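You operate a simulated robot arm through the tools that you are given. There is no shell and no other tool.

You are at the controls of a simulated robot arm. One attempt, no reset.

JOB
Find the leaking hose by the flow display and swap it for the spare one.
Fine: valve shut before the latch opens; old coupler in the hose stand's free seat; latched, and all three valves open at the end.

The check looks at the end state, three seconds after you hand in, the way a careful person would. Anything else that was tipped, shoved, dropped, spilled or broken makes it a failure.

ROBOT AND FRAMES
A 7-joint arm with a two-finger parallel gripper, fixed in place. Base frame: the origin is at the foot of the arm, x ahead of it, y to its left, z up. Units: m, rad, N and s.
With the tool pointing down near the work surface it reaches from about 0.42 to 0.9 m from the base axis. Its first joint turns from -2.496 to 2.496 rad. Payload 3 kg.
Tool frame: the origin (TCP) lies between the finger pads and is the grasp point; the fingertips stand 0.03 m ahead of it; z points along the fingers, y is the line along which they close. Largest opening 0.094 m; finger width 0.028, thickness 0.01; the body of the gripper, 0.05 by 0.096 m, starts 0.055 m behind the TCP.
Orientation is that of the tool frame in the base frame, as a unit quaternion [x, y, z, w]. With the fingers straight down and closing along the base's y, the tool's x points along the base's -x, its y along +y and its z along -z.

CONTROLS
- The arm moves only by the tool arm_command. Its argument "deltas" is a list of rows, each an object of numbers (a shift or turn left out is 0, a gripper value left out holds the last): "rx", "ry", "rz": the turn, a rotation vector about the tool's x, y, z in units of 90 degrees (1.0 is 90 degrees); "tx", "ty", "tz": the shift along the tool's x, y, z in units of 100 mm (1.0 is 100 mm); "jaw": the gripper command, from -1 (shut) to 1 (fully open), values between in proportion. In form: [{"rx": .., "ry": .., "rz": .., "tx": .., "ty": .., "tz": .., "jaw": ..}, ...]. A call has 1 to 20 rows; each row is the pose to reach, as a shift and turn from the pose commanded when the call began, along the tool's axes at that moment. A call with a number of a shift or a turn outside -1 to 1 is refused whole. A row lasts 0.2 s, in which the tool goes at most 0.05 m and 0.15 rad; a call with a longer step from one row to the next is refused whole, and so is a gripper value outside its range. Where a pose cannot be reached the arm comes as near as it can. A force on the tool above 40 N (or 10 N above the force at the start of the call, whichever is more), or a blocked arm, ends the call early, and 0.2 s more pass. Each finger travels about 0.072 m/s and halts on what it meets, pressing with about 21 N; the grip force reading is that of the motor and also rises with nothing between the fingers. The clock runs only during rows and for 0.2 s after the last one: add rows that repeat a pose to give the fingers time. The reply holds the time, the measured pose of the TCP, the force on the tool along the base axes, the opening and the grip force, in the units named above and with some noise, with the torque about the TCP (base axes, N m) and any sound that the robot's microphone picked up.
- Cameras (640 x 400 px; columns grow to the right, rows downward): "scene" is fixed at [0.0486, 0.4991, 1.6494]; the picture's right is [-0.11, -0.99, 0.00], its down [-0.86, 0.09, -0.50] and it looks along [0.50, -0.05, -0.87] (base axes); focal length 289 px, centre (320, 200). "wrist" rides on the gripper at [0.076, 0.014, -0.102] in the tool frame; the picture's right is [-0.18, 0.98, 0.00], its down [-0.75, -0.14, -0.64] and it looks along [-0.63, -0.12, 0.77] (tool axes); focal length 243 px, centre (320, 200).
- get_image(camera): a new picture of that camera. It takes no simulated time.
- measure_at(camera, pixels): for up to 12 pixels [column, row] of the newest picture of that camera ("zoom" is the newest enlarged one), the place [x, y, z] in the base frame of the surface seen there, good to about 0.002 m. It takes no simulated time.
- close_up(camera, box): a new picture of the part [left, top, right, bottom] of that camera's present view, enlarged. It takes no simulated time.
- hand_in(): hands the job in; it is judged then, once.

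Leave the gripper open and the arm clear of the work at the hand-in unless told otherwise.

The tools are called after ">>>" by a JSON object that holds its "fn" and its "kwargs". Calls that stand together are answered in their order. arm_command: Moves the arm, as the interface text tells. Its arguments: {"type":"object","properties":{"deltas":{"type":"array"}},"required":["deltas"]} The other tools are called the same way: get_image (camera) takes a picture; measure_at (camera, pixels) gives the place of the surface under pixels of a picture; close_up (camera, box) takes an enlarged picture of a part of a camera's view; hand_in () hands the job in.

At the start:

```text
time_s: 0.0
ee_pos: [0.3853, 0.2317, 1.303]
ee_rot: [0.0, 1.0, -0.001, 0.0]
wrist_force: [-0.3, -0.3, 0.1]
ft_torque: [0.0, 0.02, -0.03]
finger_gap: 0.0941
grasp_force: 0.0
```

scene: 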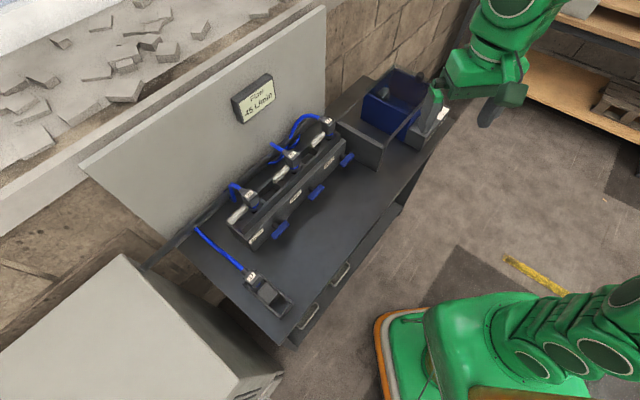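
wrist: 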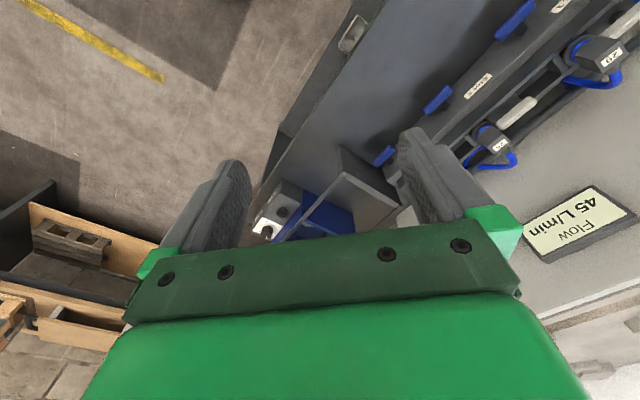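

The flow display reads 45 L/min. There is a manifold with three hoses, three blue valve levers, and a hose stand holding a spare in front. I'll take closer pictures to see the details.

>>> {"fn": "close_up", "kwargs": {"camera": "scene", "box": [210, 60, 370, 160]}}

>>> {"fn": "close_up", "kwargs": {"camera": "scene", "box": [190, 160, 350, 260]}}

>>> {"fn": "close_up", "kwargs": {"camera": "scene", "box": [190, 220, 350, 320]}}

>>> {"fn": "close_up", "kwargs": {"camera": "scene", "box": [320, 60, 480, 160]}}

```text
4.00 times, centred on (290, 110) of scene
```

zoom: 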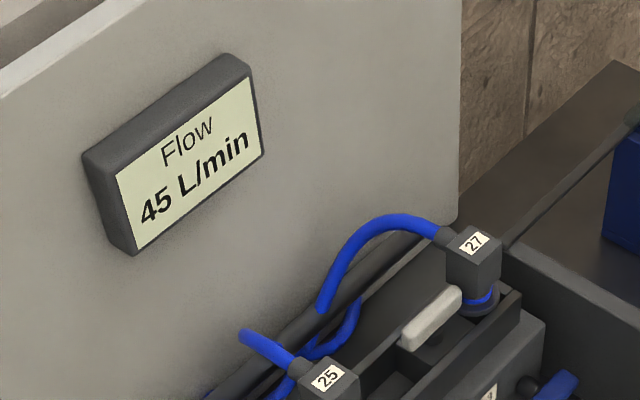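

```text
4.00 times, centred on (270, 210) of scene
```

zoom: 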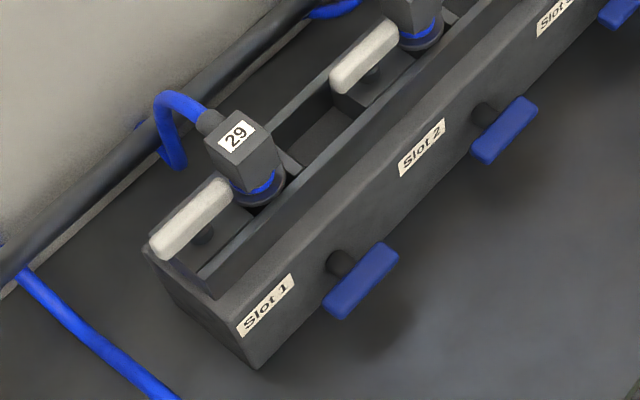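

```text
4.00 times, centred on (270, 270) of scene
```

zoom: 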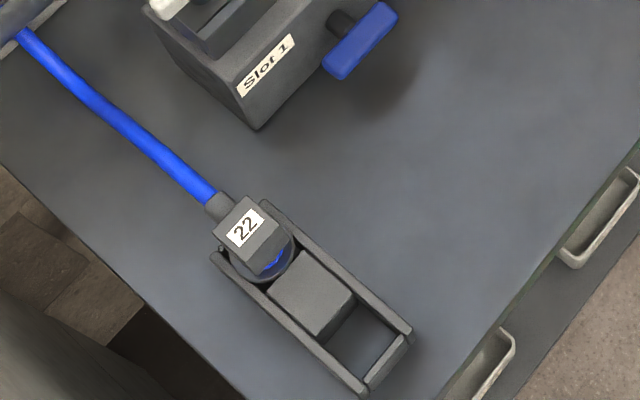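

```text
4.00 times, centred on (400, 110) of scene
```

zoom: 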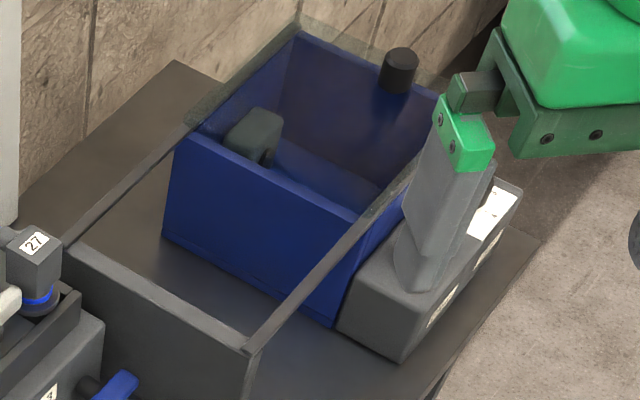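

The couplers are numbered 29, 25 and 27 in slots 1–3, each with a white latch lever and a blue valve lever. The spare is 22, and the stand has a second seat nearer the front. I'll measure the geometry and look at the wrist view and the labelled grey block at the right.

>>> {"fn": "close_up", "kwargs": {"camera": "wrist", "box": [240, 150, 400, 250]}}

>>> {"fn": "close_up", "kwargs": {"camera": "wrist", "box": [400, 0, 640, 150]}}

>>> {"fn": "close_up", "kwargs": {"camera": "scene", "box": [220, 180, 300, 230]}}

>>> {"fn": "measure_at", "kwargs": {"camera": "zoom", "pixels": [[310, 205], [232, 310], [300, 170], [420, 290], [250, 250], [150, 370], [520, 400], [560, 340], [460, 270], [600, 200], [400, 160], [330, 250]]}}

```text
4.00 times, centred on (320, 200) of wrist
```

zoom: 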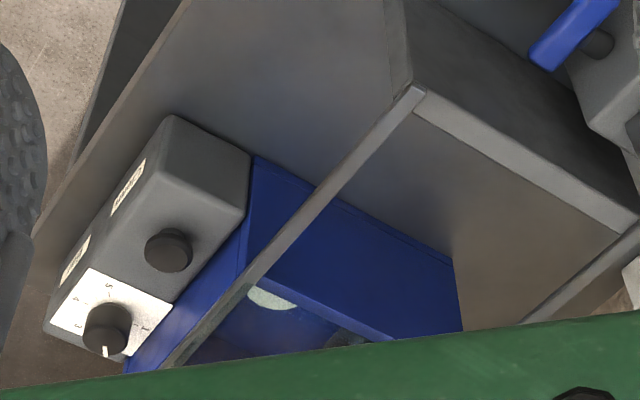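

```text
2.67 times, centred on (520, 75) of wrist
```

zoom: 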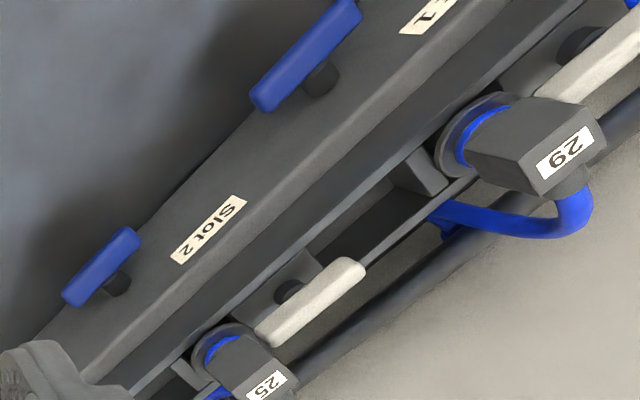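

```text
8.00 times, centred on (260, 205) of scene
```

zoom: 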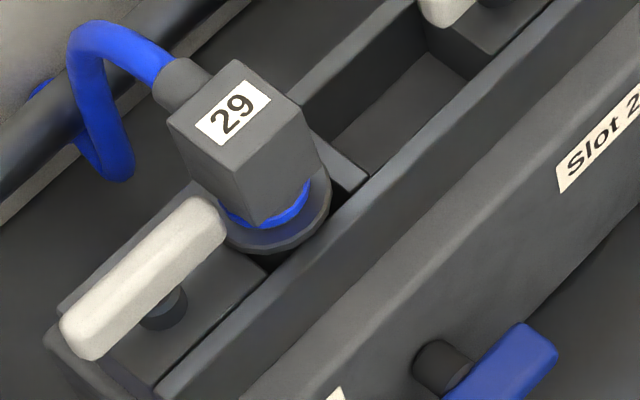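

```text
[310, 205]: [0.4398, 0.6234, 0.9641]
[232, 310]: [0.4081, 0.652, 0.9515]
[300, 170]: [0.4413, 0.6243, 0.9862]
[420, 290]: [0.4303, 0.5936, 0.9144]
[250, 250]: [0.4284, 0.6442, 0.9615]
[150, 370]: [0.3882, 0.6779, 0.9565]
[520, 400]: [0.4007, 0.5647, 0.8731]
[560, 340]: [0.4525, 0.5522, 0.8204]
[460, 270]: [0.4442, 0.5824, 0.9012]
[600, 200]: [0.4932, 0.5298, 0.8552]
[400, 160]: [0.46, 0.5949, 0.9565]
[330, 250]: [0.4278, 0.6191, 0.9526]
```

Next I'll measure the main points in the full scene picture: table, manifold, couplers, levers and stand.

>>> {"fn": "get_image", "kwargs": {"camera": "scene"}}

>>> {"fn": "measure_at", "kwargs": {"camera": "scene", "pixels": [[249, 191], [293, 153], [329, 120], [280, 230], [316, 192], [347, 160], [252, 274], [268, 293], [285, 312], [340, 230], [255, 237], [325, 150]]}}

>>> {"fn": "measure_at", "kwargs": {"camera": "scene", "pixels": [[236, 216], [248, 205], [280, 174], [290, 165], [316, 142], [324, 134], [200, 250], [300, 290], [228, 226], [254, 248], [344, 140], [330, 138]]}}

```text
taken
```

scene: 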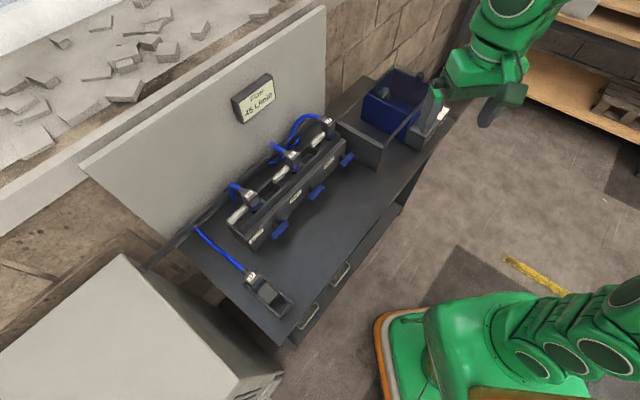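

```text
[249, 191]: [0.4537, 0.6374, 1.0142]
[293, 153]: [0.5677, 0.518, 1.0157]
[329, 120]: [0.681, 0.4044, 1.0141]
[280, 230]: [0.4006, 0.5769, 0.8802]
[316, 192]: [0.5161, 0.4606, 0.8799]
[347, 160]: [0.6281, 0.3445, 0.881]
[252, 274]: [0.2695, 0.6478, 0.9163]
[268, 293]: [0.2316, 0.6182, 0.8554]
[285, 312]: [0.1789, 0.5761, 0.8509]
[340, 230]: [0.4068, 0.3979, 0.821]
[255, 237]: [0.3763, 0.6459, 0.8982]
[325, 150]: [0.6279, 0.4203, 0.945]
```

```text
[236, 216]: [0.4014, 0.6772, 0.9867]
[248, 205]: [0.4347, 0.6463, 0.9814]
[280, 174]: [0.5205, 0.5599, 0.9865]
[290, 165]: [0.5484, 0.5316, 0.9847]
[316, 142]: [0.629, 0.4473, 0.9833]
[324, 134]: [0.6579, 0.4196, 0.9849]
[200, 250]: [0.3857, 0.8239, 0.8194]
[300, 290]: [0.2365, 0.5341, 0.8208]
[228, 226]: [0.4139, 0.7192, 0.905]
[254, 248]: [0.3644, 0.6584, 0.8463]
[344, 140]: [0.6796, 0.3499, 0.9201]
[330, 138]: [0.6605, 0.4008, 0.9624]
```

Table top is at z≈0.82, the manifold runs along about (0.70,-0.715), the valve levers are at z≈0.88 and the coupler tops at z≈1.014. I'll turn the tool so the wrist camera faces the manifold front and move above the middle lever to look closely.

>>> {"fn": "arm_command", "kwargs": {"deltas": [{"rz": -0.083, "tx": -0.09, "ty": 0.17, "tz": 0.17, "jaw": 1}, {"rz": -0.166, "tx": -0.18, "ty": 0.34, "tz": 0.34, "jaw": 1}, {"rz": -0.249, "tx": -0.27, "ty": 0.5, "tz": 0.5, "jaw": 1}, {"rz": -0.332, "tx": -0.36, "ty": 0.67, "tz": 0.67, "jaw": 1}, {"rz": -0.415, "tx": -0.45, "ty": 0.84, "tz": 0.84, "jaw": 1}, {"rz": -0.4928, "tx": -0.55, "ty": 1.0, "tz": 1.0, "jaw": 1}, {"rz": -0.4928, "tx": -0.55, "ty": 1.0, "tz": 1.0, "jaw": 1}]}}

>>> {"fn": "get_image", "kwargs": {"camera": "wrist"}}

>>> {"fn": "get_image", "kwargs": {"camera": "scene"}}

```text
time_s: 1.6
ee_pos: [0.4382, 0.3333, 1.2045]
ee_rot: [-0.378, 0.926, 0.0, 0.0]
wrist_force: [-0.2, -0.8, 0.6]
ft_torque: [-0.01, -0.01, 0.02]
finger_gap: 0.0938
grasp_force: 0.1
```

```text
taken
```

wrist: 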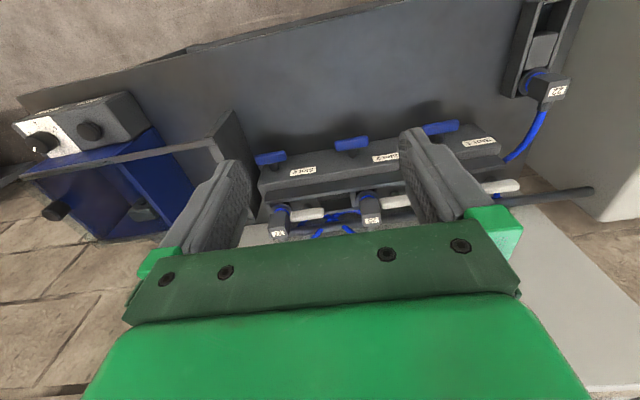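

```text
taken
```

scene: 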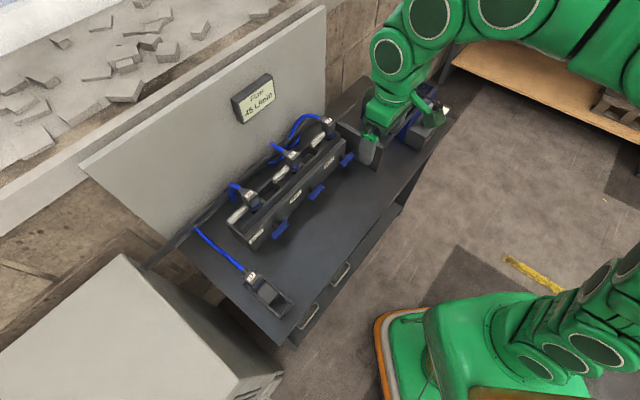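

Good view. I'll zoom in on the levers and the stand in the wrist image.

>>> {"fn": "close_up", "kwargs": {"camera": "wrist", "box": [490, 0, 618, 80]}}

>>> {"fn": "measure_at", "kwargs": {"camera": "zoom", "pixels": [[280, 90], [270, 215], [320, 440], [215, 250], [385, 140], [250, 400], [300, 350], [330, 20], [290, 130], [260, 270], [140, 440], [370, 250]]}}

>>> {"fn": "close_up", "kwargs": {"camera": "wrist", "box": [240, 110, 400, 210]}}

>>> {"fn": "measure_at", "kwargs": {"camera": "zoom", "pixels": [[380, 140], [510, 130], [440, 170], [370, 145], [520, 145], [600, 180], [500, 240], [420, 280], [240, 410], [330, 420], [70, 190], [160, 170]]}}

```text
5.00 times, centred on (554, 40) of wrist
```

zoom: 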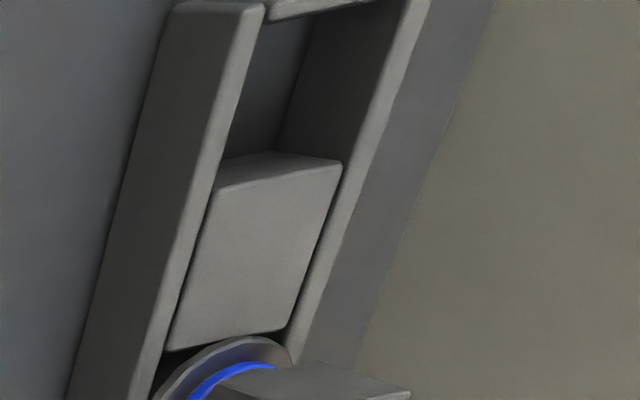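

```text
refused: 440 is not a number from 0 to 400
```

```text
4.00 times, centred on (320, 160) of wrist
```

zoom: 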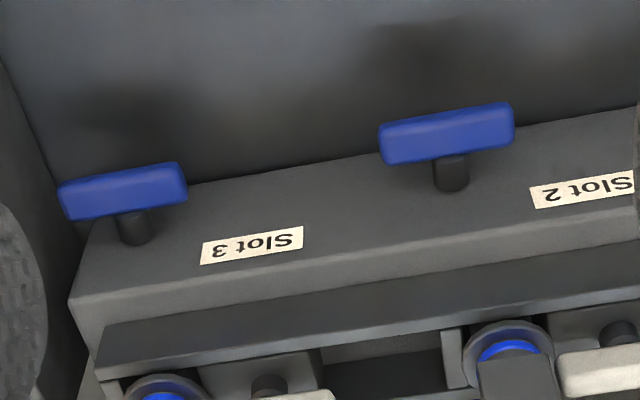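

```text
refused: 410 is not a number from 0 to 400
```

I used some rows beyond the picture. I'll measure again within bounds, since the newest zoom is of the levers.

>>> {"fn": "measure_at", "kwargs": {"camera": "zoom", "pixels": [[385, 145], [508, 125], [447, 135], [447, 112], [450, 180], [550, 190], [600, 180], [560, 230], [350, 180], [350, 230], [340, 270], [340, 310]]}}

>>> {"fn": "measure_at", "kwargs": {"camera": "zoom", "pixels": [[130, 195], [130, 175], [65, 200], [180, 180], [135, 235], [300, 120], [250, 310], [520, 280], [395, 370], [455, 355], [580, 320], [600, 365]]}}

>>> {"fn": "close_up", "kwargs": {"camera": "wrist", "box": [490, 0, 618, 80]}}

>>> {"fn": "measure_at", "kwargs": {"camera": "zoom", "pixels": [[280, 90], [270, 215], [330, 380], [215, 250], [385, 140], [180, 100], [230, 20], [330, 20], [290, 130], [260, 270], [110, 300], [430, 250]]}}

```text
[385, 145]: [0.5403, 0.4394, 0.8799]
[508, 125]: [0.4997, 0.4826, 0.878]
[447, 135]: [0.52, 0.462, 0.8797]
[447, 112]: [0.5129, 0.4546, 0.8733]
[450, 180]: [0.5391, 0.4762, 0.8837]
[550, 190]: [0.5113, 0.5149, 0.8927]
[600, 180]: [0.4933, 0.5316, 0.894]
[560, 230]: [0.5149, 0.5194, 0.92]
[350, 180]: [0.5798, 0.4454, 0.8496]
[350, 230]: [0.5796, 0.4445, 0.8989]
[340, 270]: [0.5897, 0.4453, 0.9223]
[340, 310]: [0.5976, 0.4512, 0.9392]
```

```text
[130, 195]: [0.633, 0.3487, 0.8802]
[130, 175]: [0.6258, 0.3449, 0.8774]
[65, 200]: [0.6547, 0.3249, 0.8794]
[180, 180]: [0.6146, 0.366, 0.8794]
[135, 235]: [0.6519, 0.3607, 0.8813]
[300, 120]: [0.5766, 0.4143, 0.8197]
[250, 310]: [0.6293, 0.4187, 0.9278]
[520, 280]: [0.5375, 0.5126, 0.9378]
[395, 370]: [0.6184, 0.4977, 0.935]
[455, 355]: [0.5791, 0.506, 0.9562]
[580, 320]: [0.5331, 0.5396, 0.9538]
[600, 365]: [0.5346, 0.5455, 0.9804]
```

```text
5.00 times, centred on (554, 40) of wrist
```

zoom: 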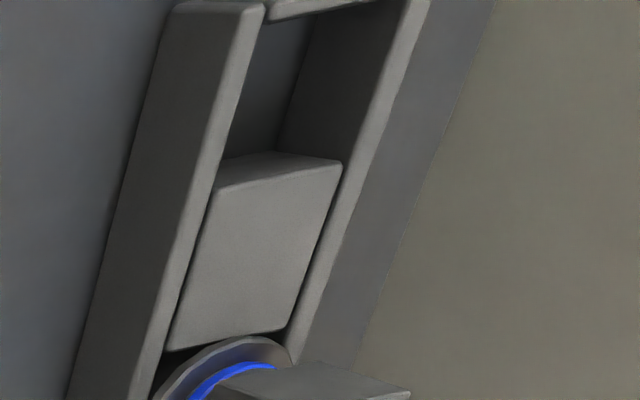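

```text
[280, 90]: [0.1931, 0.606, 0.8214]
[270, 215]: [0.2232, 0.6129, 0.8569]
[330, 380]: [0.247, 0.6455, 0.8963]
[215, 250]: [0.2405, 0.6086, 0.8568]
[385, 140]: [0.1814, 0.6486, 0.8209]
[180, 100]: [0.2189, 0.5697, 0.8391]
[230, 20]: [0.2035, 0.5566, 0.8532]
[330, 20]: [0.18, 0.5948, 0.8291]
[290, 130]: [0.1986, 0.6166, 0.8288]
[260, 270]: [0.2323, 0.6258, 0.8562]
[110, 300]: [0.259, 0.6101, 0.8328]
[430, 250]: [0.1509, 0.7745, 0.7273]
```

The blue bars lie horizontally on shafts that stick out from the vertical front face. Lever 2 is centred near (0.52,0.461,0.873) and is about 62 mm long. I can turn the bars by pushing one end with shut fingers pointing down. I'll shut the gripper and move toward lever 2's right end first.

>>> {"fn": "arm_command", "kwargs": {"deltas": [{"tx": -0.25, "tz": 0.2, "jaw": -1}, {"tx": -0.5, "tz": 0.4, "jaw": -1}, {"tx": -0.75, "tz": 0.7, "jaw": -1}, {"tx": -1.0, "tz": 1.0, "jaw": -1}, {"tx": -1.0, "tz": 1.0, "jaw": -1}]}}

>>> {"fn": "get_image", "kwargs": {"camera": "wrist"}}

>>> {"fn": "get_image", "kwargs": {"camera": "scene"}}

```text
time_s: 2.8
ee_pos: [0.5107, 0.4047, 1.1037]
ee_rot: [-0.378, 0.926, 0.0, 0.0]
wrist_force: [-1.2, 0.3, 0.1]
ft_torque: [-0.02, 0.0, -0.01]
finger_gap: 0.0
grasp_force: 21.2
```

```text
taken
```

wrist: 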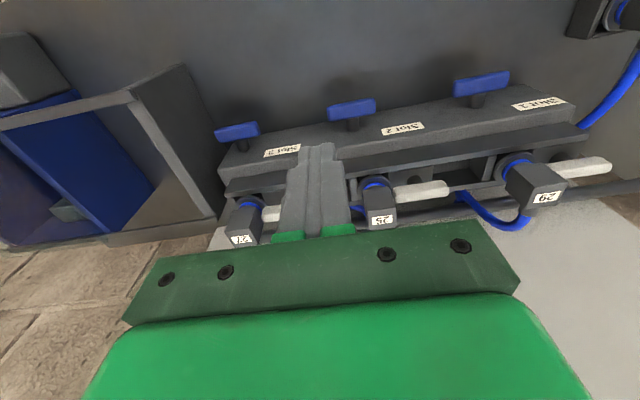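

```text
taken
```

scene: 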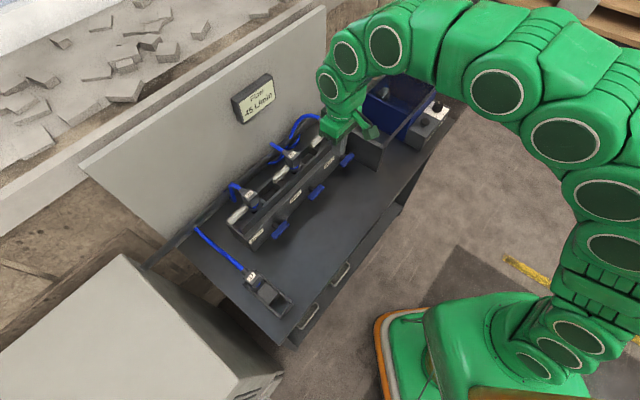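

A clear view. I'll zoom in and measure lever 2 and the couplers and latches from here.

>>> {"fn": "close_up", "kwargs": {"camera": "wrist", "box": [320, 80, 480, 180]}}

>>> {"fn": "measure_at", "kwargs": {"camera": "zoom", "pixels": [[35, 125], [120, 90], [205, 90], [120, 115], [120, 145], [125, 180], [300, 195], [300, 260], [560, 20], [600, 50], [640, 15], [620, 85]]}}

>>> {"fn": "close_up", "kwargs": {"camera": "wrist", "box": [340, 140, 500, 240]}}

>>> {"fn": "measure_at", "kwargs": {"camera": "zoom", "pixels": [[230, 215], [310, 200], [420, 180], [320, 170], [160, 300], [160, 230], [110, 190], [150, 180], [500, 180], [560, 200], [250, 160], [80, 290]]}}

>>> {"fn": "close_up", "kwargs": {"camera": "wrist", "box": [460, 120, 640, 232]}}

>>> {"fn": "measure_at", "kwargs": {"camera": "zoom", "pixels": [[360, 180], [500, 150], [535, 165], [420, 190], [280, 270], [280, 200], [170, 150], [170, 190], [330, 140], [100, 250], [310, 220], [60, 190]]}}

```text
4.00 times, centred on (400, 130) of wrist
```

zoom: 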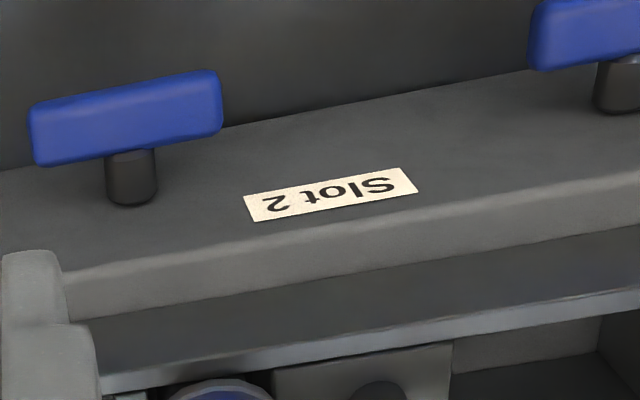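

```text
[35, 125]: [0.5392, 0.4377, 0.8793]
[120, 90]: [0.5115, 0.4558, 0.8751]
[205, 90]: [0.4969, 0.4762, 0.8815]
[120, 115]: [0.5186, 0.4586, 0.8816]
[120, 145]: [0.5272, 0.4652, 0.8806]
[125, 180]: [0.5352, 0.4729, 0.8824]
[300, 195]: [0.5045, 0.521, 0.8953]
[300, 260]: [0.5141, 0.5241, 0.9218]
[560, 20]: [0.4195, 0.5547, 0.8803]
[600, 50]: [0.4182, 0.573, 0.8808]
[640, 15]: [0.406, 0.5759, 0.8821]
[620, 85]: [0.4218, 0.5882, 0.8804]
```

```text
4.00 times, centred on (420, 190) of wrist
```

zoom: 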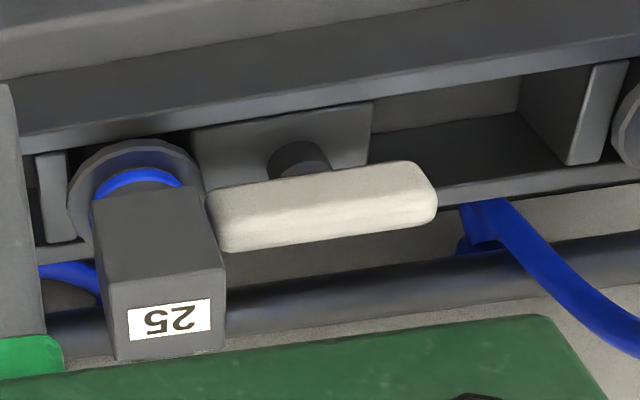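

```text
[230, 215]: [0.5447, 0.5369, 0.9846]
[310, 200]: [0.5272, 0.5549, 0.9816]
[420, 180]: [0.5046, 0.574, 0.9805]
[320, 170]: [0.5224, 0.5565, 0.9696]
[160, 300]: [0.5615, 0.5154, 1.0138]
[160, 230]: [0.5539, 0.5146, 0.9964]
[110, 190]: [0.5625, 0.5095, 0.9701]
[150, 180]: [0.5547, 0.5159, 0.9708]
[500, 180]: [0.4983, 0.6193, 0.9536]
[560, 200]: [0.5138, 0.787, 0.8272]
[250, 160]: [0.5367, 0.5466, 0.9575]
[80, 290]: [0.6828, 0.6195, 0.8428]
```

```text
3.56 times, centred on (550, 176) of wrist
```

zoom: 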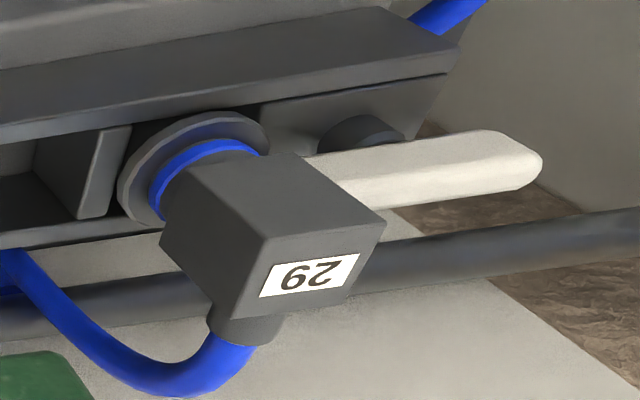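

```text
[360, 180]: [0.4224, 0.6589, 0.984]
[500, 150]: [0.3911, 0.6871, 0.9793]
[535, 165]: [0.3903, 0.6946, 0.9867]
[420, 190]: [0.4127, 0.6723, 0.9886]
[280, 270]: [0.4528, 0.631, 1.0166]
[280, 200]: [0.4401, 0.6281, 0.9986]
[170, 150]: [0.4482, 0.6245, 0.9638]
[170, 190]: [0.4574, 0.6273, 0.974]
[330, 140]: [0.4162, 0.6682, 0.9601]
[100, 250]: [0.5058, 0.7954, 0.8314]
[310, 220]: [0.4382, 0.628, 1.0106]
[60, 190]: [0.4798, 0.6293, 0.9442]
```

Lever 2's bar top is at z≈0.881, and it spans about ±32 mm around its shaft. I'll move down over its right end (the end toward slot 3), leaving the fingertips about 19 mm above the bar.

>>> {"fn": "arm_command", "kwargs": {"deltas": [{"tx": -0.15, "ty": 0.0, "tz": 0.3, "jaw": -1}, {"tx": -0.3, "ty": 0.01, "tz": 0.6, "jaw": -1}, {"tx": -0.45, "ty": 0.016, "tz": 1.0, "jaw": -1}, {"tx": -0.45, "ty": 0.016, "tz": 1.0, "jaw": -1}]}}

>>> {"fn": "arm_command", "kwargs": {"deltas": [{"tz": 0.25, "jaw": -1}, {"tz": 0.5, "jaw": -1}, {"tz": 0.72, "jaw": -1}, {"tz": 0.72, "jaw": -1}]}}

>>> {"fn": "get_image", "kwargs": {"camera": "wrist"}}

>>> {"fn": "get_image", "kwargs": {"camera": "scene"}}

```text
time_s: 3.8
ee_pos: [0.5419, 0.4353, 1.0048]
ee_rot: [-0.377, 0.926, 0.0, 0.0]
wrist_force: [0.0, -0.1, 0.6]
ft_torque: [-0.04, 0.02, 0.02]
finger_gap: 0.0
grasp_force: 21.4
```

```text
time_s: 4.8
ee_pos: [0.5437, 0.4316, 0.9332]
ee_rot: [-0.377, 0.926, 0.0, 0.0]
wrist_force: [-0.5, -1.0, -0.6]
ft_torque: [-0.03, -0.02, -0.04]
finger_gap: 0.0
grasp_force: 21.1
```

```text
taken
```

wrist: 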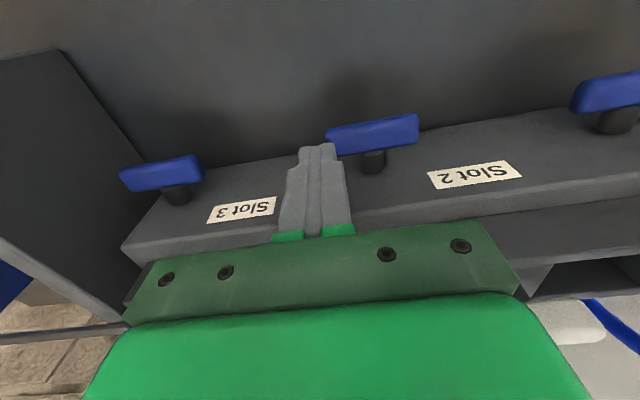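

```text
taken
```

scene: 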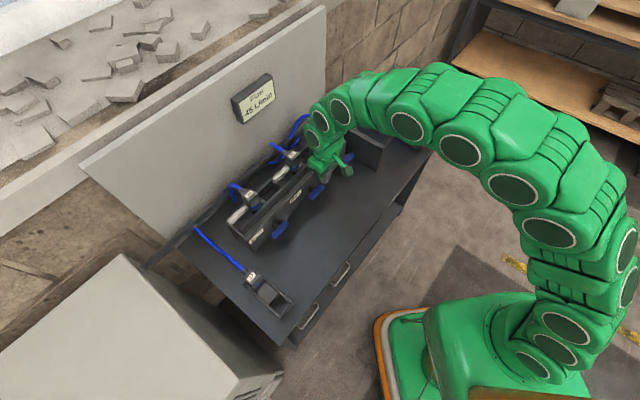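

The fingertip is at about (318,150) and the lever's end is at (325,140). I'll measure the fingertip and the lever end to check the offset.

>>> {"fn": "close_up", "kwargs": {"camera": "wrist", "box": [270, 90, 430, 190]}}

>>> {"fn": "measure_at", "kwargs": {"camera": "zoom", "pixels": [[140, 250], [190, 235], [245, 235], [270, 260], [90, 330], [235, 215], [300, 170], [580, 120], [400, 160], [410, 230], [400, 200], [590, 190]]}}

```text
4.00 times, centred on (350, 140) of wrist
```

zoom: 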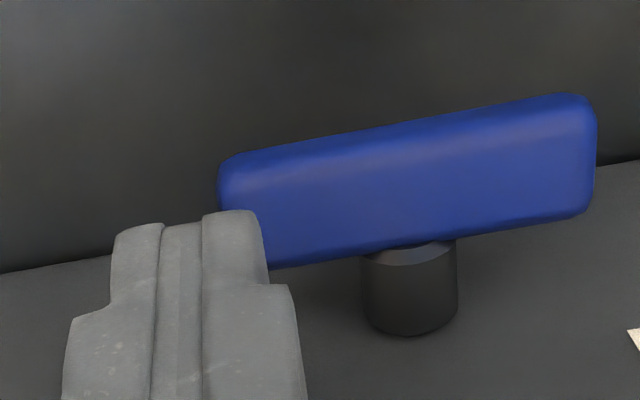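

```text
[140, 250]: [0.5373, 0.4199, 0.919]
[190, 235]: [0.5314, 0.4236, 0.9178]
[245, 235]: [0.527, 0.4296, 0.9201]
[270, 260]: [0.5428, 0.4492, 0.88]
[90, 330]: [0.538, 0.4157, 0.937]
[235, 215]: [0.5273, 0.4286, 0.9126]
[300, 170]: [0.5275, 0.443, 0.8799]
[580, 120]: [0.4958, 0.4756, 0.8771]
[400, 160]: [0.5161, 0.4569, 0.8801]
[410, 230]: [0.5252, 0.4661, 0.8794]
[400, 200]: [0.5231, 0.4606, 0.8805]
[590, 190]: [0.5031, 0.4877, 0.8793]
```

The fingertips' inner edge is about 24 mm right of the shaft and the bar end is at 30 mm, so it overlaps. I'll press down gently about 35 mm to see whether the lever turns this way.

>>> {"fn": "arm_command", "kwargs": {"deltas": [{"tz": 0.1, "ty": 0.03, "jaw": -1}, {"tz": 0.18, "ty": 0.03, "jaw": -1}, {"tz": 0.24, "ty": 0.03, "jaw": -1}, {"tz": 0.3, "ty": 0.03, "jaw": -1}, {"tz": 0.35, "ty": 0.02, "jaw": -1}, {"tz": 0.35, "ty": 0.02, "jaw": -1}]}}

>>> {"fn": "get_image", "kwargs": {"camera": "wrist"}}

>>> {"fn": "close_up", "kwargs": {"camera": "scene", "box": [210, 60, 370, 160]}}

```text
time_s: 5.7
ee_pos: [0.5411, 0.4367, 0.9094]
ee_rot: [-0.377, 0.926, 0.001, 0.002]
wrist_force: [-1.2, -2.4, 7.1]
ft_torque: [-0.11, 0.11, 0.01]
finger_gap: 0.0
grasp_force: 21.2
stopped in row 4: the force on the tool passed its limit at 56 N (the readings are from after the stop); the commanded pose is now the measured one
```

```text
taken
```

wrist: 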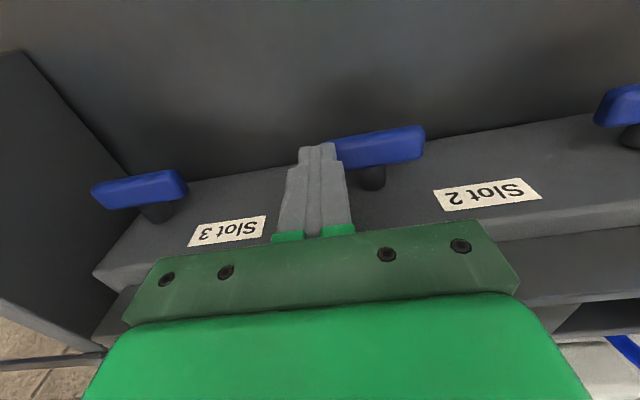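

```text
4.00 times, centred on (290, 110) of scene
```

zoom: 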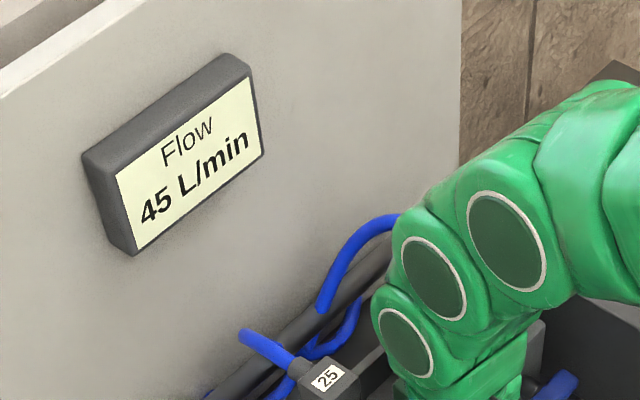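

The lever stopped hard and did not turn (56 N, flow still 45), so that end is against its stop. I'll lift, move to the other end, and push that one down.

>>> {"fn": "arm_command", "kwargs": {"deltas": [{"tz": -0.15, "jaw": -1}, {"tz": -0.3, "jaw": -1}, {"tz": -0.3, "ty": 0.3, "jaw": -1}, {"tz": -0.3, "ty": 0.627, "jaw": -1}, {"tz": -0.3, "ty": 0.627, "jaw": -1}]}}

>>> {"fn": "arm_command", "kwargs": {"deltas": [{"tz": 0.1, "jaw": -1}, {"tz": 0.2, "jaw": -1}, {"tz": 0.28, "jaw": -1}, {"tz": 0.33, "ty": 0.01, "jaw": -1}, {"tz": 0.37, "ty": 0.01, "jaw": -1}, {"tz": 0.41, "ty": 0.01, "jaw": -1}]}}

>>> {"fn": "get_image", "kwargs": {"camera": "wrist"}}

>>> {"fn": "close_up", "kwargs": {"camera": "scene", "box": [210, 60, 370, 160]}}

```text
time_s: 6.9
ee_pos: [0.4968, 0.4814, 0.9402]
ee_rot: [-0.377, 0.926, 0.001, 0.0]
wrist_force: [0.0, -0.3, -0.1]
ft_torque: [0.03, 0.01, 0.03]
finger_gap: 0.0
grasp_force: 21.3
```

```text
time_s: 8.3
ee_pos: [0.4956, 0.4808, 0.899]
ee_rot: [-0.378, 0.926, 0.0, 0.0]
wrist_force: [-0.6, 1.2, 0.1]
ft_torque: [0.03, 0.0, -0.02]
finger_gap: 0.0
grasp_force: 20.7
```

```text
taken
```

wrist: 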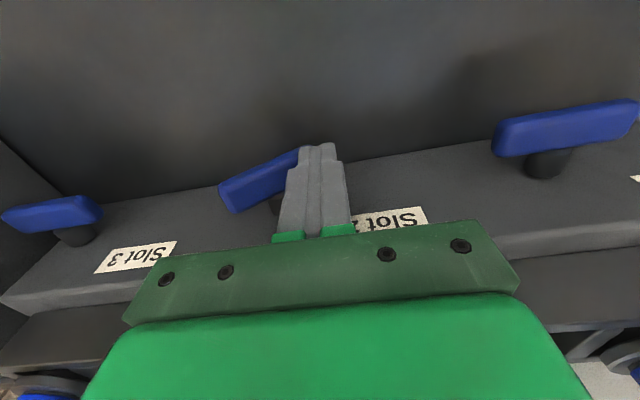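

```text
4.00 times, centred on (290, 110) of scene
```

zoom: 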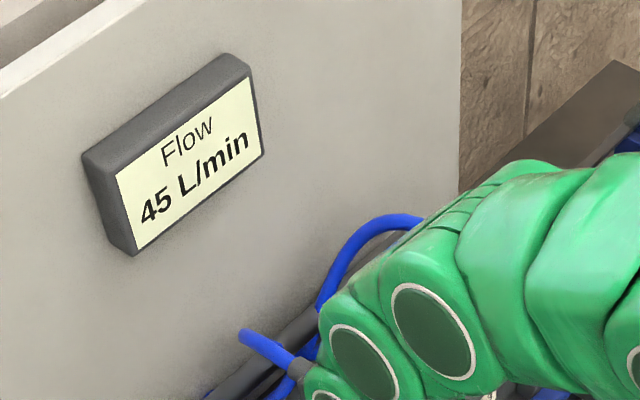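

The left end goes down freely (the bar now tilts about 30°). I'll keep pushing along the arc until the bar is vertical.

>>> {"fn": "arm_command", "kwargs": {"deltas": [{"tz": 0.03, "ty": -0.005, "jaw": -1}, {"tz": 0.056, "ty": -0.015, "jaw": -1}, {"tz": 0.085, "ty": -0.03, "jaw": -1}, {"tz": 0.106, "ty": -0.046, "jaw": -1}, {"tz": 0.128, "ty": -0.066, "jaw": -1}, {"tz": 0.146, "ty": -0.089, "jaw": -1}, {"tz": 0.162, "ty": -0.115, "jaw": -1}, {"tz": 0.2, "ty": -0.14, "jaw": -1}, {"tz": 0.24, "ty": -0.15, "jaw": -1}, {"tz": 0.25, "ty": -0.165, "jaw": -1}, {"tz": 0.25, "ty": -0.165, "jaw": -1}]}}

>>> {"fn": "get_image", "kwargs": {"camera": "wrist"}}

>>> {"fn": "close_up", "kwargs": {"camera": "scene", "box": [210, 60, 370, 160]}}

```text
time_s: 10.2
ee_pos: [0.5041, 0.4752, 0.8785]
ee_rot: [-0.378, 0.926, 0.002, 0.001]
wrist_force: [-2.5, 5.0, -2.6]
ft_torque: [-0.01, 0.01, 0.14]
finger_gap: 0.0002
grasp_force: 21.2
stopped in row 9: the force on the tool passed its limit at 43 N (the readings are from after the stop); the commanded pose is now the measured one
```

```text
taken
```

wrist: 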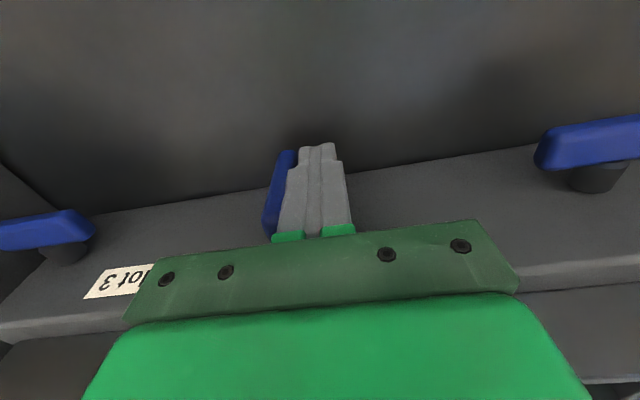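

```text
4.00 times, centred on (290, 110) of scene
```

zoom: 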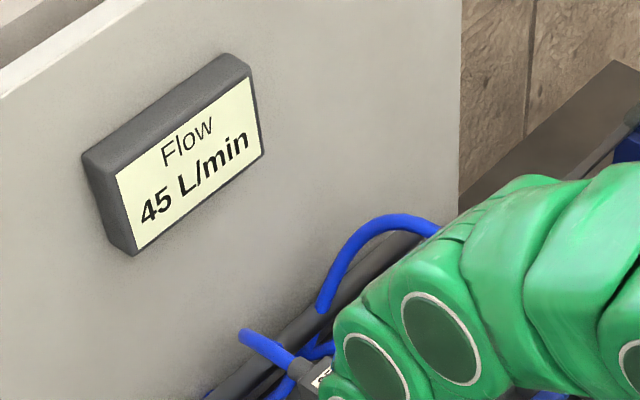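

The bar looks vertical and hit its stop at 43 N, but the display still reads 45. The display may lag, so I'll back off, wait a moment and read it again.

>>> {"fn": "arm_command", "kwargs": {"deltas": [{"ty": 0.03, "jaw": -1}, {"ty": 0.05, "jaw": -1}, {"ty": 0.05, "jaw": -1}, {"ty": 0.05, "jaw": -1}, {"ty": 0.05, "jaw": -1}, {"ty": 0.05, "jaw": -1}, {"ty": 0.05, "jaw": -1}, {"ty": 0.05, "jaw": -1}]}}

>>> {"fn": "close_up", "kwargs": {"camera": "scene", "box": [210, 60, 370, 160]}}

>>> {"fn": "close_up", "kwargs": {"camera": "wrist", "box": [240, 120, 400, 220]}}

>>> {"fn": "measure_at", "kwargs": {"camera": "zoom", "pixels": [[160, 140], [130, 250], [110, 320], [170, 160], [120, 290], [140, 200], [110, 365], [150, 250], [220, 120]]}}

```text
time_s: 12.0
ee_pos: [0.5018, 0.4776, 0.8778]
ee_rot: [-0.379, 0.925, 0.002, 0.002]
wrist_force: [-0.4, -0.4, 0.2]
ft_torque: [0.02, 0.0, -0.04]
finger_gap: 0.0
grasp_force: 21.0
```

```text
4.00 times, centred on (290, 110) of scene
```

zoom: 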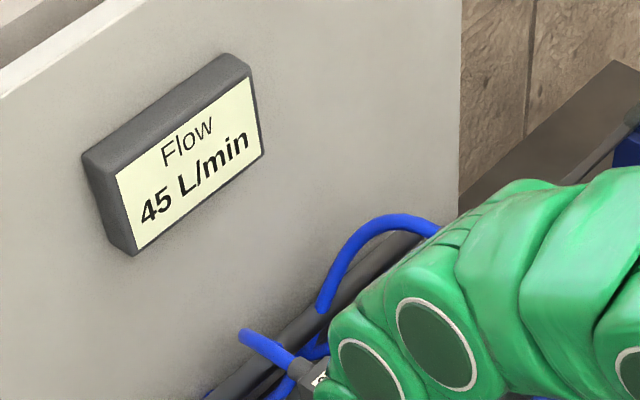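

```text
4.00 times, centred on (320, 170) of wrist
```

zoom: 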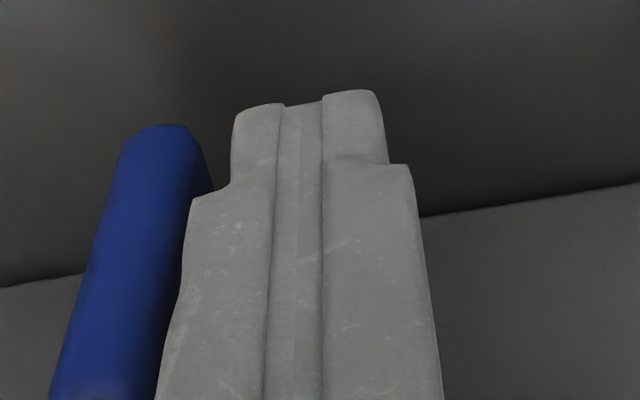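

```text
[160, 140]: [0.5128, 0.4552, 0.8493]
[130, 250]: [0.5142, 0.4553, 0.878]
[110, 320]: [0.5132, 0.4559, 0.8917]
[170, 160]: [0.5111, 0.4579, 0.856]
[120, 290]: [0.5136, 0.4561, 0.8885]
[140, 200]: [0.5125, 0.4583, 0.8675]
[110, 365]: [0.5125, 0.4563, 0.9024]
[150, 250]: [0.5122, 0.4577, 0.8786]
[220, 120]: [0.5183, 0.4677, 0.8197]
```

The bar is vertical and the flow is unchanged at 45, so hose 25 in slot 2 isn't the leaking one. I'll reopen valve 2 by lifting the fingertips above the shaft and pushing the bar's upper end right and down to its stop.

>>> {"fn": "arm_command", "kwargs": {"deltas": [{"tz": -0.2, "jaw": -1}, {"tz": -0.445, "jaw": -1}, {"tz": -0.445, "jaw": -1}, {"tz": -0.445, "ty": -0.078, "jaw": -1}, {"tz": -0.459, "ty": -0.135, "jaw": -1}, {"tz": -0.457, "ty": -0.194, "jaw": -1}, {"tz": -0.441, "ty": -0.25, "jaw": -1}, {"tz": -0.409, "ty": -0.3, "jaw": -1}, {"tz": -0.366, "ty": -0.34, "jaw": -1}, {"tz": -0.315, "ty": -0.368, "jaw": -1}, {"tz": -0.285, "ty": -0.368, "jaw": -1}, {"tz": -0.27, "ty": -0.368, "jaw": -1}]}}

>>> {"fn": "get_image", "kwargs": {"camera": "wrist"}}

```text
time_s: 14.5
ee_pos: [0.5278, 0.4526, 0.9097]
ee_rot: [-0.378, 0.926, 0.003, 0.004]
wrist_force: [-0.7, 0.2, 0.5]
ft_torque: [-0.03, 0.01, 0.02]
finger_gap: 0.0
grasp_force: 21.0
stopped in row 12: the force on the tool passed its limit at 46 N (the readings are from after the stop); the commanded pose is now the measured one
```

```text
taken
```

wrist: 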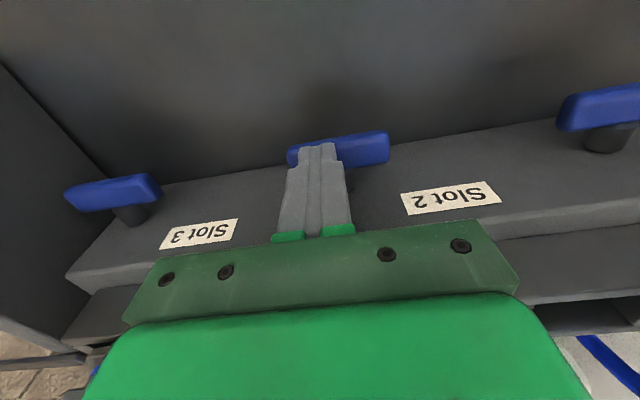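

Valve 2 is open again, with the bar horizontal. Next is lever 3. I'll check where the partition next to it stands before going there.

>>> {"fn": "close_up", "kwargs": {"camera": "wrist", "box": [0, 50, 240, 200]}}

>>> {"fn": "measure_at", "kwargs": {"camera": "zoom", "pixels": [[180, 385], [420, 340], [300, 390], [350, 420]]}}

>>> {"fn": "measure_at", "kwargs": {"camera": "zoom", "pixels": [[180, 390], [60, 100], [100, 300], [180, 280], [430, 350], [300, 385], [180, 380], [20, 50], [340, 400]]}}

>>> {"fn": "get_image", "kwargs": {"camera": "scene"}}

>>> {"fn": "measure_at", "kwargs": {"camera": "scene", "pixels": [[340, 122], [350, 130], [365, 139], [378, 147], [382, 155], [378, 165], [400, 128], [346, 158]]}}

```text
2.67 times, centred on (120, 125) of wrist
```

zoom: 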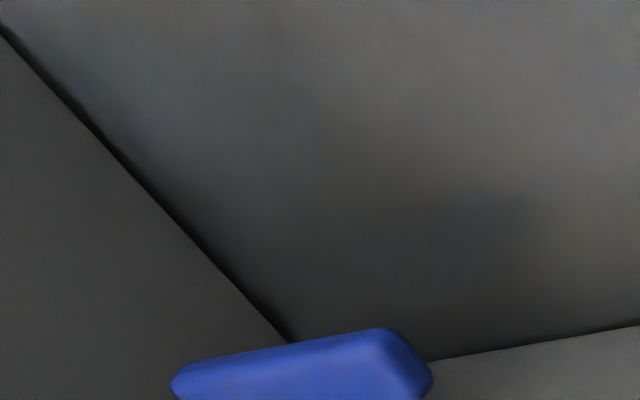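

```text
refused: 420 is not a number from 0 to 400
```

```text
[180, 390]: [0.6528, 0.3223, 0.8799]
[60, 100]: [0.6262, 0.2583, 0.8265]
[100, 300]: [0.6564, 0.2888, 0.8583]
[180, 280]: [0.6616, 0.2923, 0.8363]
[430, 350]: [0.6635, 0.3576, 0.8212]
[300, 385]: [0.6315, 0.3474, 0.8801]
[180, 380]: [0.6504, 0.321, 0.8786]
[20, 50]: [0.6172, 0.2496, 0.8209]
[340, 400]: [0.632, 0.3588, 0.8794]
```

```text
taken
```

scene: 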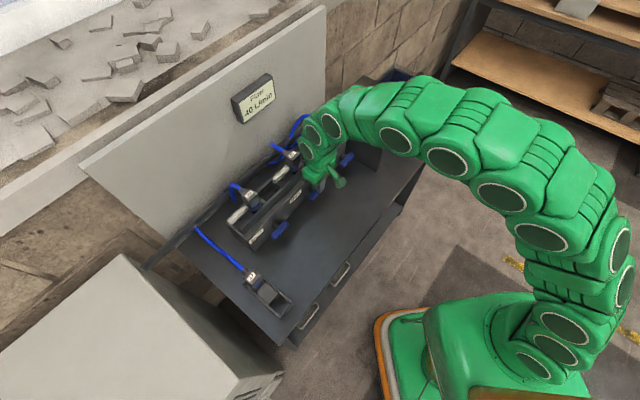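

```text
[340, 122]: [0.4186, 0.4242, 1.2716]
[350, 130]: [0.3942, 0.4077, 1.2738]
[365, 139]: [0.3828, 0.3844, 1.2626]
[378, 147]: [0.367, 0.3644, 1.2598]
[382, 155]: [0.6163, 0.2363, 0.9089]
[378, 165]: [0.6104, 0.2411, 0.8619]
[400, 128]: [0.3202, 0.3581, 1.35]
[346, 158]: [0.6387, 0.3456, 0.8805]
```

The display in the scene picture seems to have changed. I'll zoom in on it.

>>> {"fn": "close_up", "kwargs": {"camera": "scene", "box": [210, 60, 370, 160]}}

```text
4.00 times, centred on (290, 110) of scene
```

zoom: 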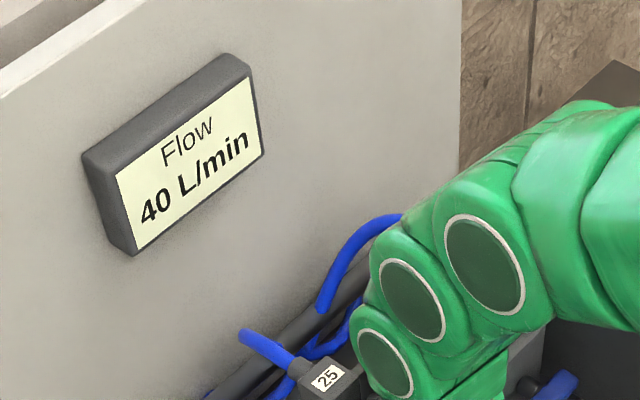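

The display now reads 40, so it lags by several seconds. I'll lift the fingers clear of the bar and wait in short steps, reading the display to see its behaviour.

>>> {"fn": "arm_command", "kwargs": {"deltas": [{"tz": -0.1, "jaw": -1}, {"tz": -0.3, "jaw": -1}]}}

>>> {"fn": "close_up", "kwargs": {"camera": "scene", "box": [220, 65, 300, 115]}}

>>> {"fn": "arm_command", "kwargs": {"deltas": [{"tz": 0.0, "jaw": -1}, {"tz": 0.0, "jaw": -1}, {"tz": 0.0, "jaw": -1}]}}

>>> {"fn": "close_up", "kwargs": {"camera": "scene", "box": [220, 65, 300, 115]}}

>>> {"fn": "arm_command", "kwargs": {"deltas": [{"tz": 0.0, "jaw": -1}, {"tz": 0.0, "jaw": -1}, {"tz": 0.0, "jaw": -1}]}}

>>> {"fn": "close_up", "kwargs": {"camera": "scene", "box": [220, 65, 300, 115]}}

>>> {"fn": "arm_command", "kwargs": {"deltas": [{"tz": 0.0, "jaw": -1}, {"tz": 0.0, "jaw": -1}, {"tz": 0.0, "jaw": -1}, {"tz": 0.0, "jaw": -1}]}}

>>> {"fn": "close_up", "kwargs": {"camera": "scene", "box": [220, 65, 300, 115]}}

```text
time_s: 15.1
ee_pos: [0.5266, 0.4511, 0.9396]
ee_rot: [-0.378, 0.926, 0.002, 0.002]
wrist_force: [-0.3, 0.6, -0.5]
ft_torque: [0.0, 0.03, 0.03]
finger_gap: 0.0001
grasp_force: 20.9
```

```text
8.00 times, centred on (260, 90) of scene
```

zoom: 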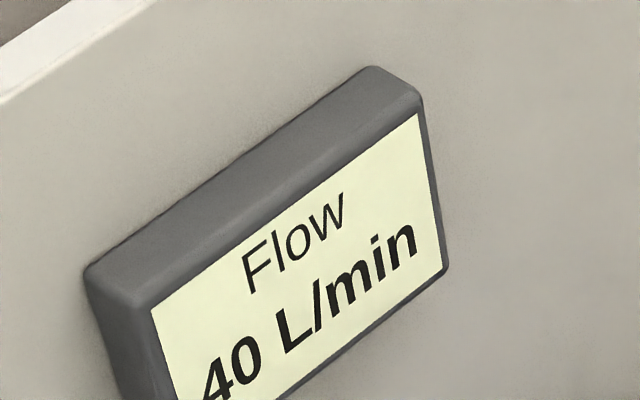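

```text
time_s: 15.9
ee_pos: [0.528, 0.4519, 0.9392]
ee_rot: [-0.378, 0.926, 0.002, 0.003]
wrist_force: [-0.4, -0.4, 0.1]
ft_torque: [0.0, 0.01, 0.01]
finger_gap: 0.0002
grasp_force: 21.2
```

```text
8.00 times, centred on (260, 90) of scene
```

zoom: 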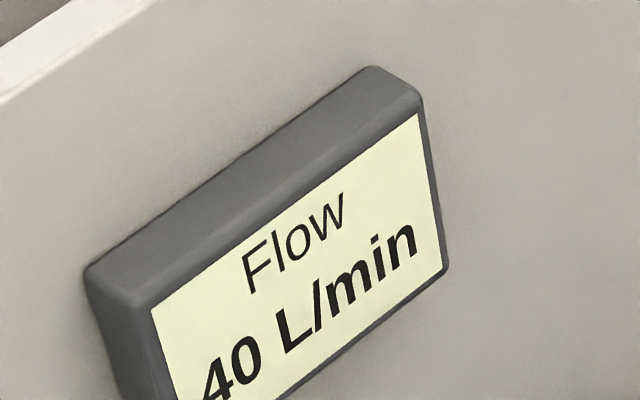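

```text
time_s: 16.7
ee_pos: [0.5283, 0.4523, 0.9396]
ee_rot: [-0.378, 0.926, 0.002, 0.003]
wrist_force: [0.6, 0.2, -1.1]
ft_torque: [0.01, -0.01, 0.02]
finger_gap: 0.0
grasp_force: 21.0
```

```text
8.00 times, centred on (260, 90) of scene
```

zoom: 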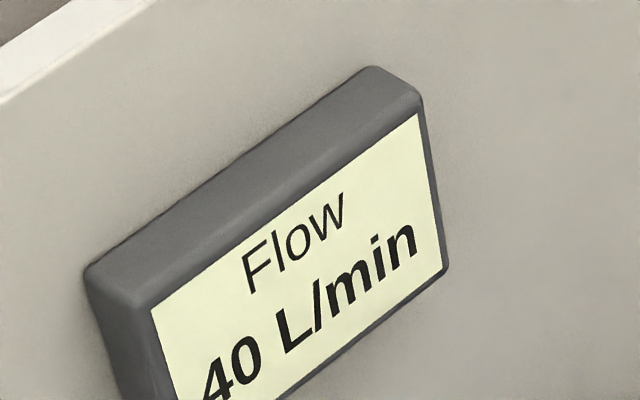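

```text
time_s: 17.7
ee_pos: [0.5284, 0.4514, 0.94]
ee_rot: [-0.379, 0.926, 0.002, 0.003]
wrist_force: [-0.5, 1.0, 0.0]
ft_torque: [0.02, -0.02, 0.0]
finger_gap: 0.0
grasp_force: 20.5
```

```text
8.00 times, centred on (260, 90) of scene
```

zoom: 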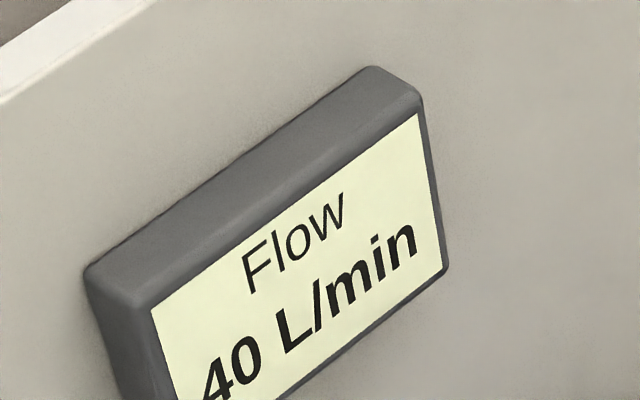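

Still 40 at 17.7 s. I'll wait longer for it to settle with all valves open.

>>> {"fn": "arm_command", "kwargs": {"deltas": [{"tz": 0.0, "jaw": -1}, {"tz": 0.0, "jaw": -1}, {"tz": 0.0, "jaw": -1}, {"tz": 0.0, "jaw": -1}, {"tz": 0.0, "jaw": -1}]}}

>>> {"fn": "close_up", "kwargs": {"camera": "scene", "box": [220, 65, 300, 115]}}

>>> {"fn": "arm_command", "kwargs": {"deltas": [{"tz": 0.0, "jaw": -1}, {"tz": 0.0, "jaw": -1}, {"tz": 0.0, "jaw": -1}, {"tz": 0.0, "jaw": -1}, {"tz": 0.0, "jaw": -1}, {"tz": 0.0, "jaw": -1}, {"tz": 0.0, "jaw": -1}, {"tz": 0.0, "jaw": -1}, {"tz": 0.0, "jaw": -1}, {"tz": 0.0, "jaw": -1}]}}

>>> {"fn": "close_up", "kwargs": {"camera": "scene", "box": [220, 65, 300, 115]}}

```text
time_s: 18.9
ee_pos: [0.5284, 0.4523, 0.9382]
ee_rot: [-0.378, 0.926, 0.002, 0.003]
wrist_force: [-0.7, -0.1, 0.5]
ft_torque: [0.0, -0.03, 0.03]
finger_gap: 0.0
grasp_force: 20.9
```

```text
8.00 times, centred on (260, 90) of scene
```

zoom: 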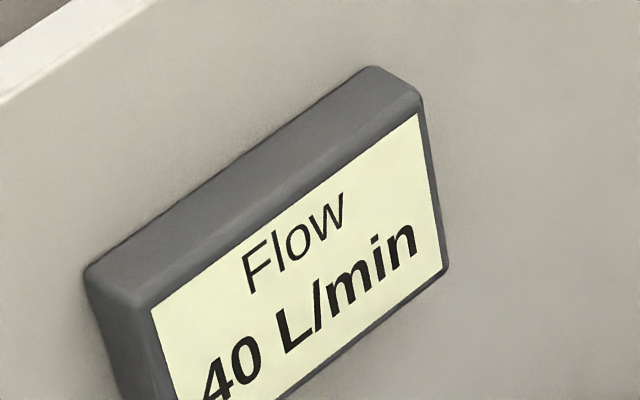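

```text
time_s: 21.1
ee_pos: [0.5278, 0.452, 0.9403]
ee_rot: [-0.378, 0.926, 0.002, 0.003]
wrist_force: [-0.3, -1.0, 0.0]
ft_torque: [0.03, 0.0, 0.01]
finger_gap: 0.0
grasp_force: 21.1
```

```text
8.00 times, centred on (260, 90) of scene
```

zoom: 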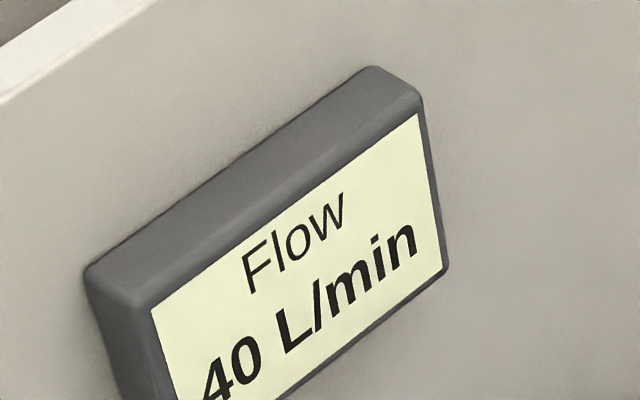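

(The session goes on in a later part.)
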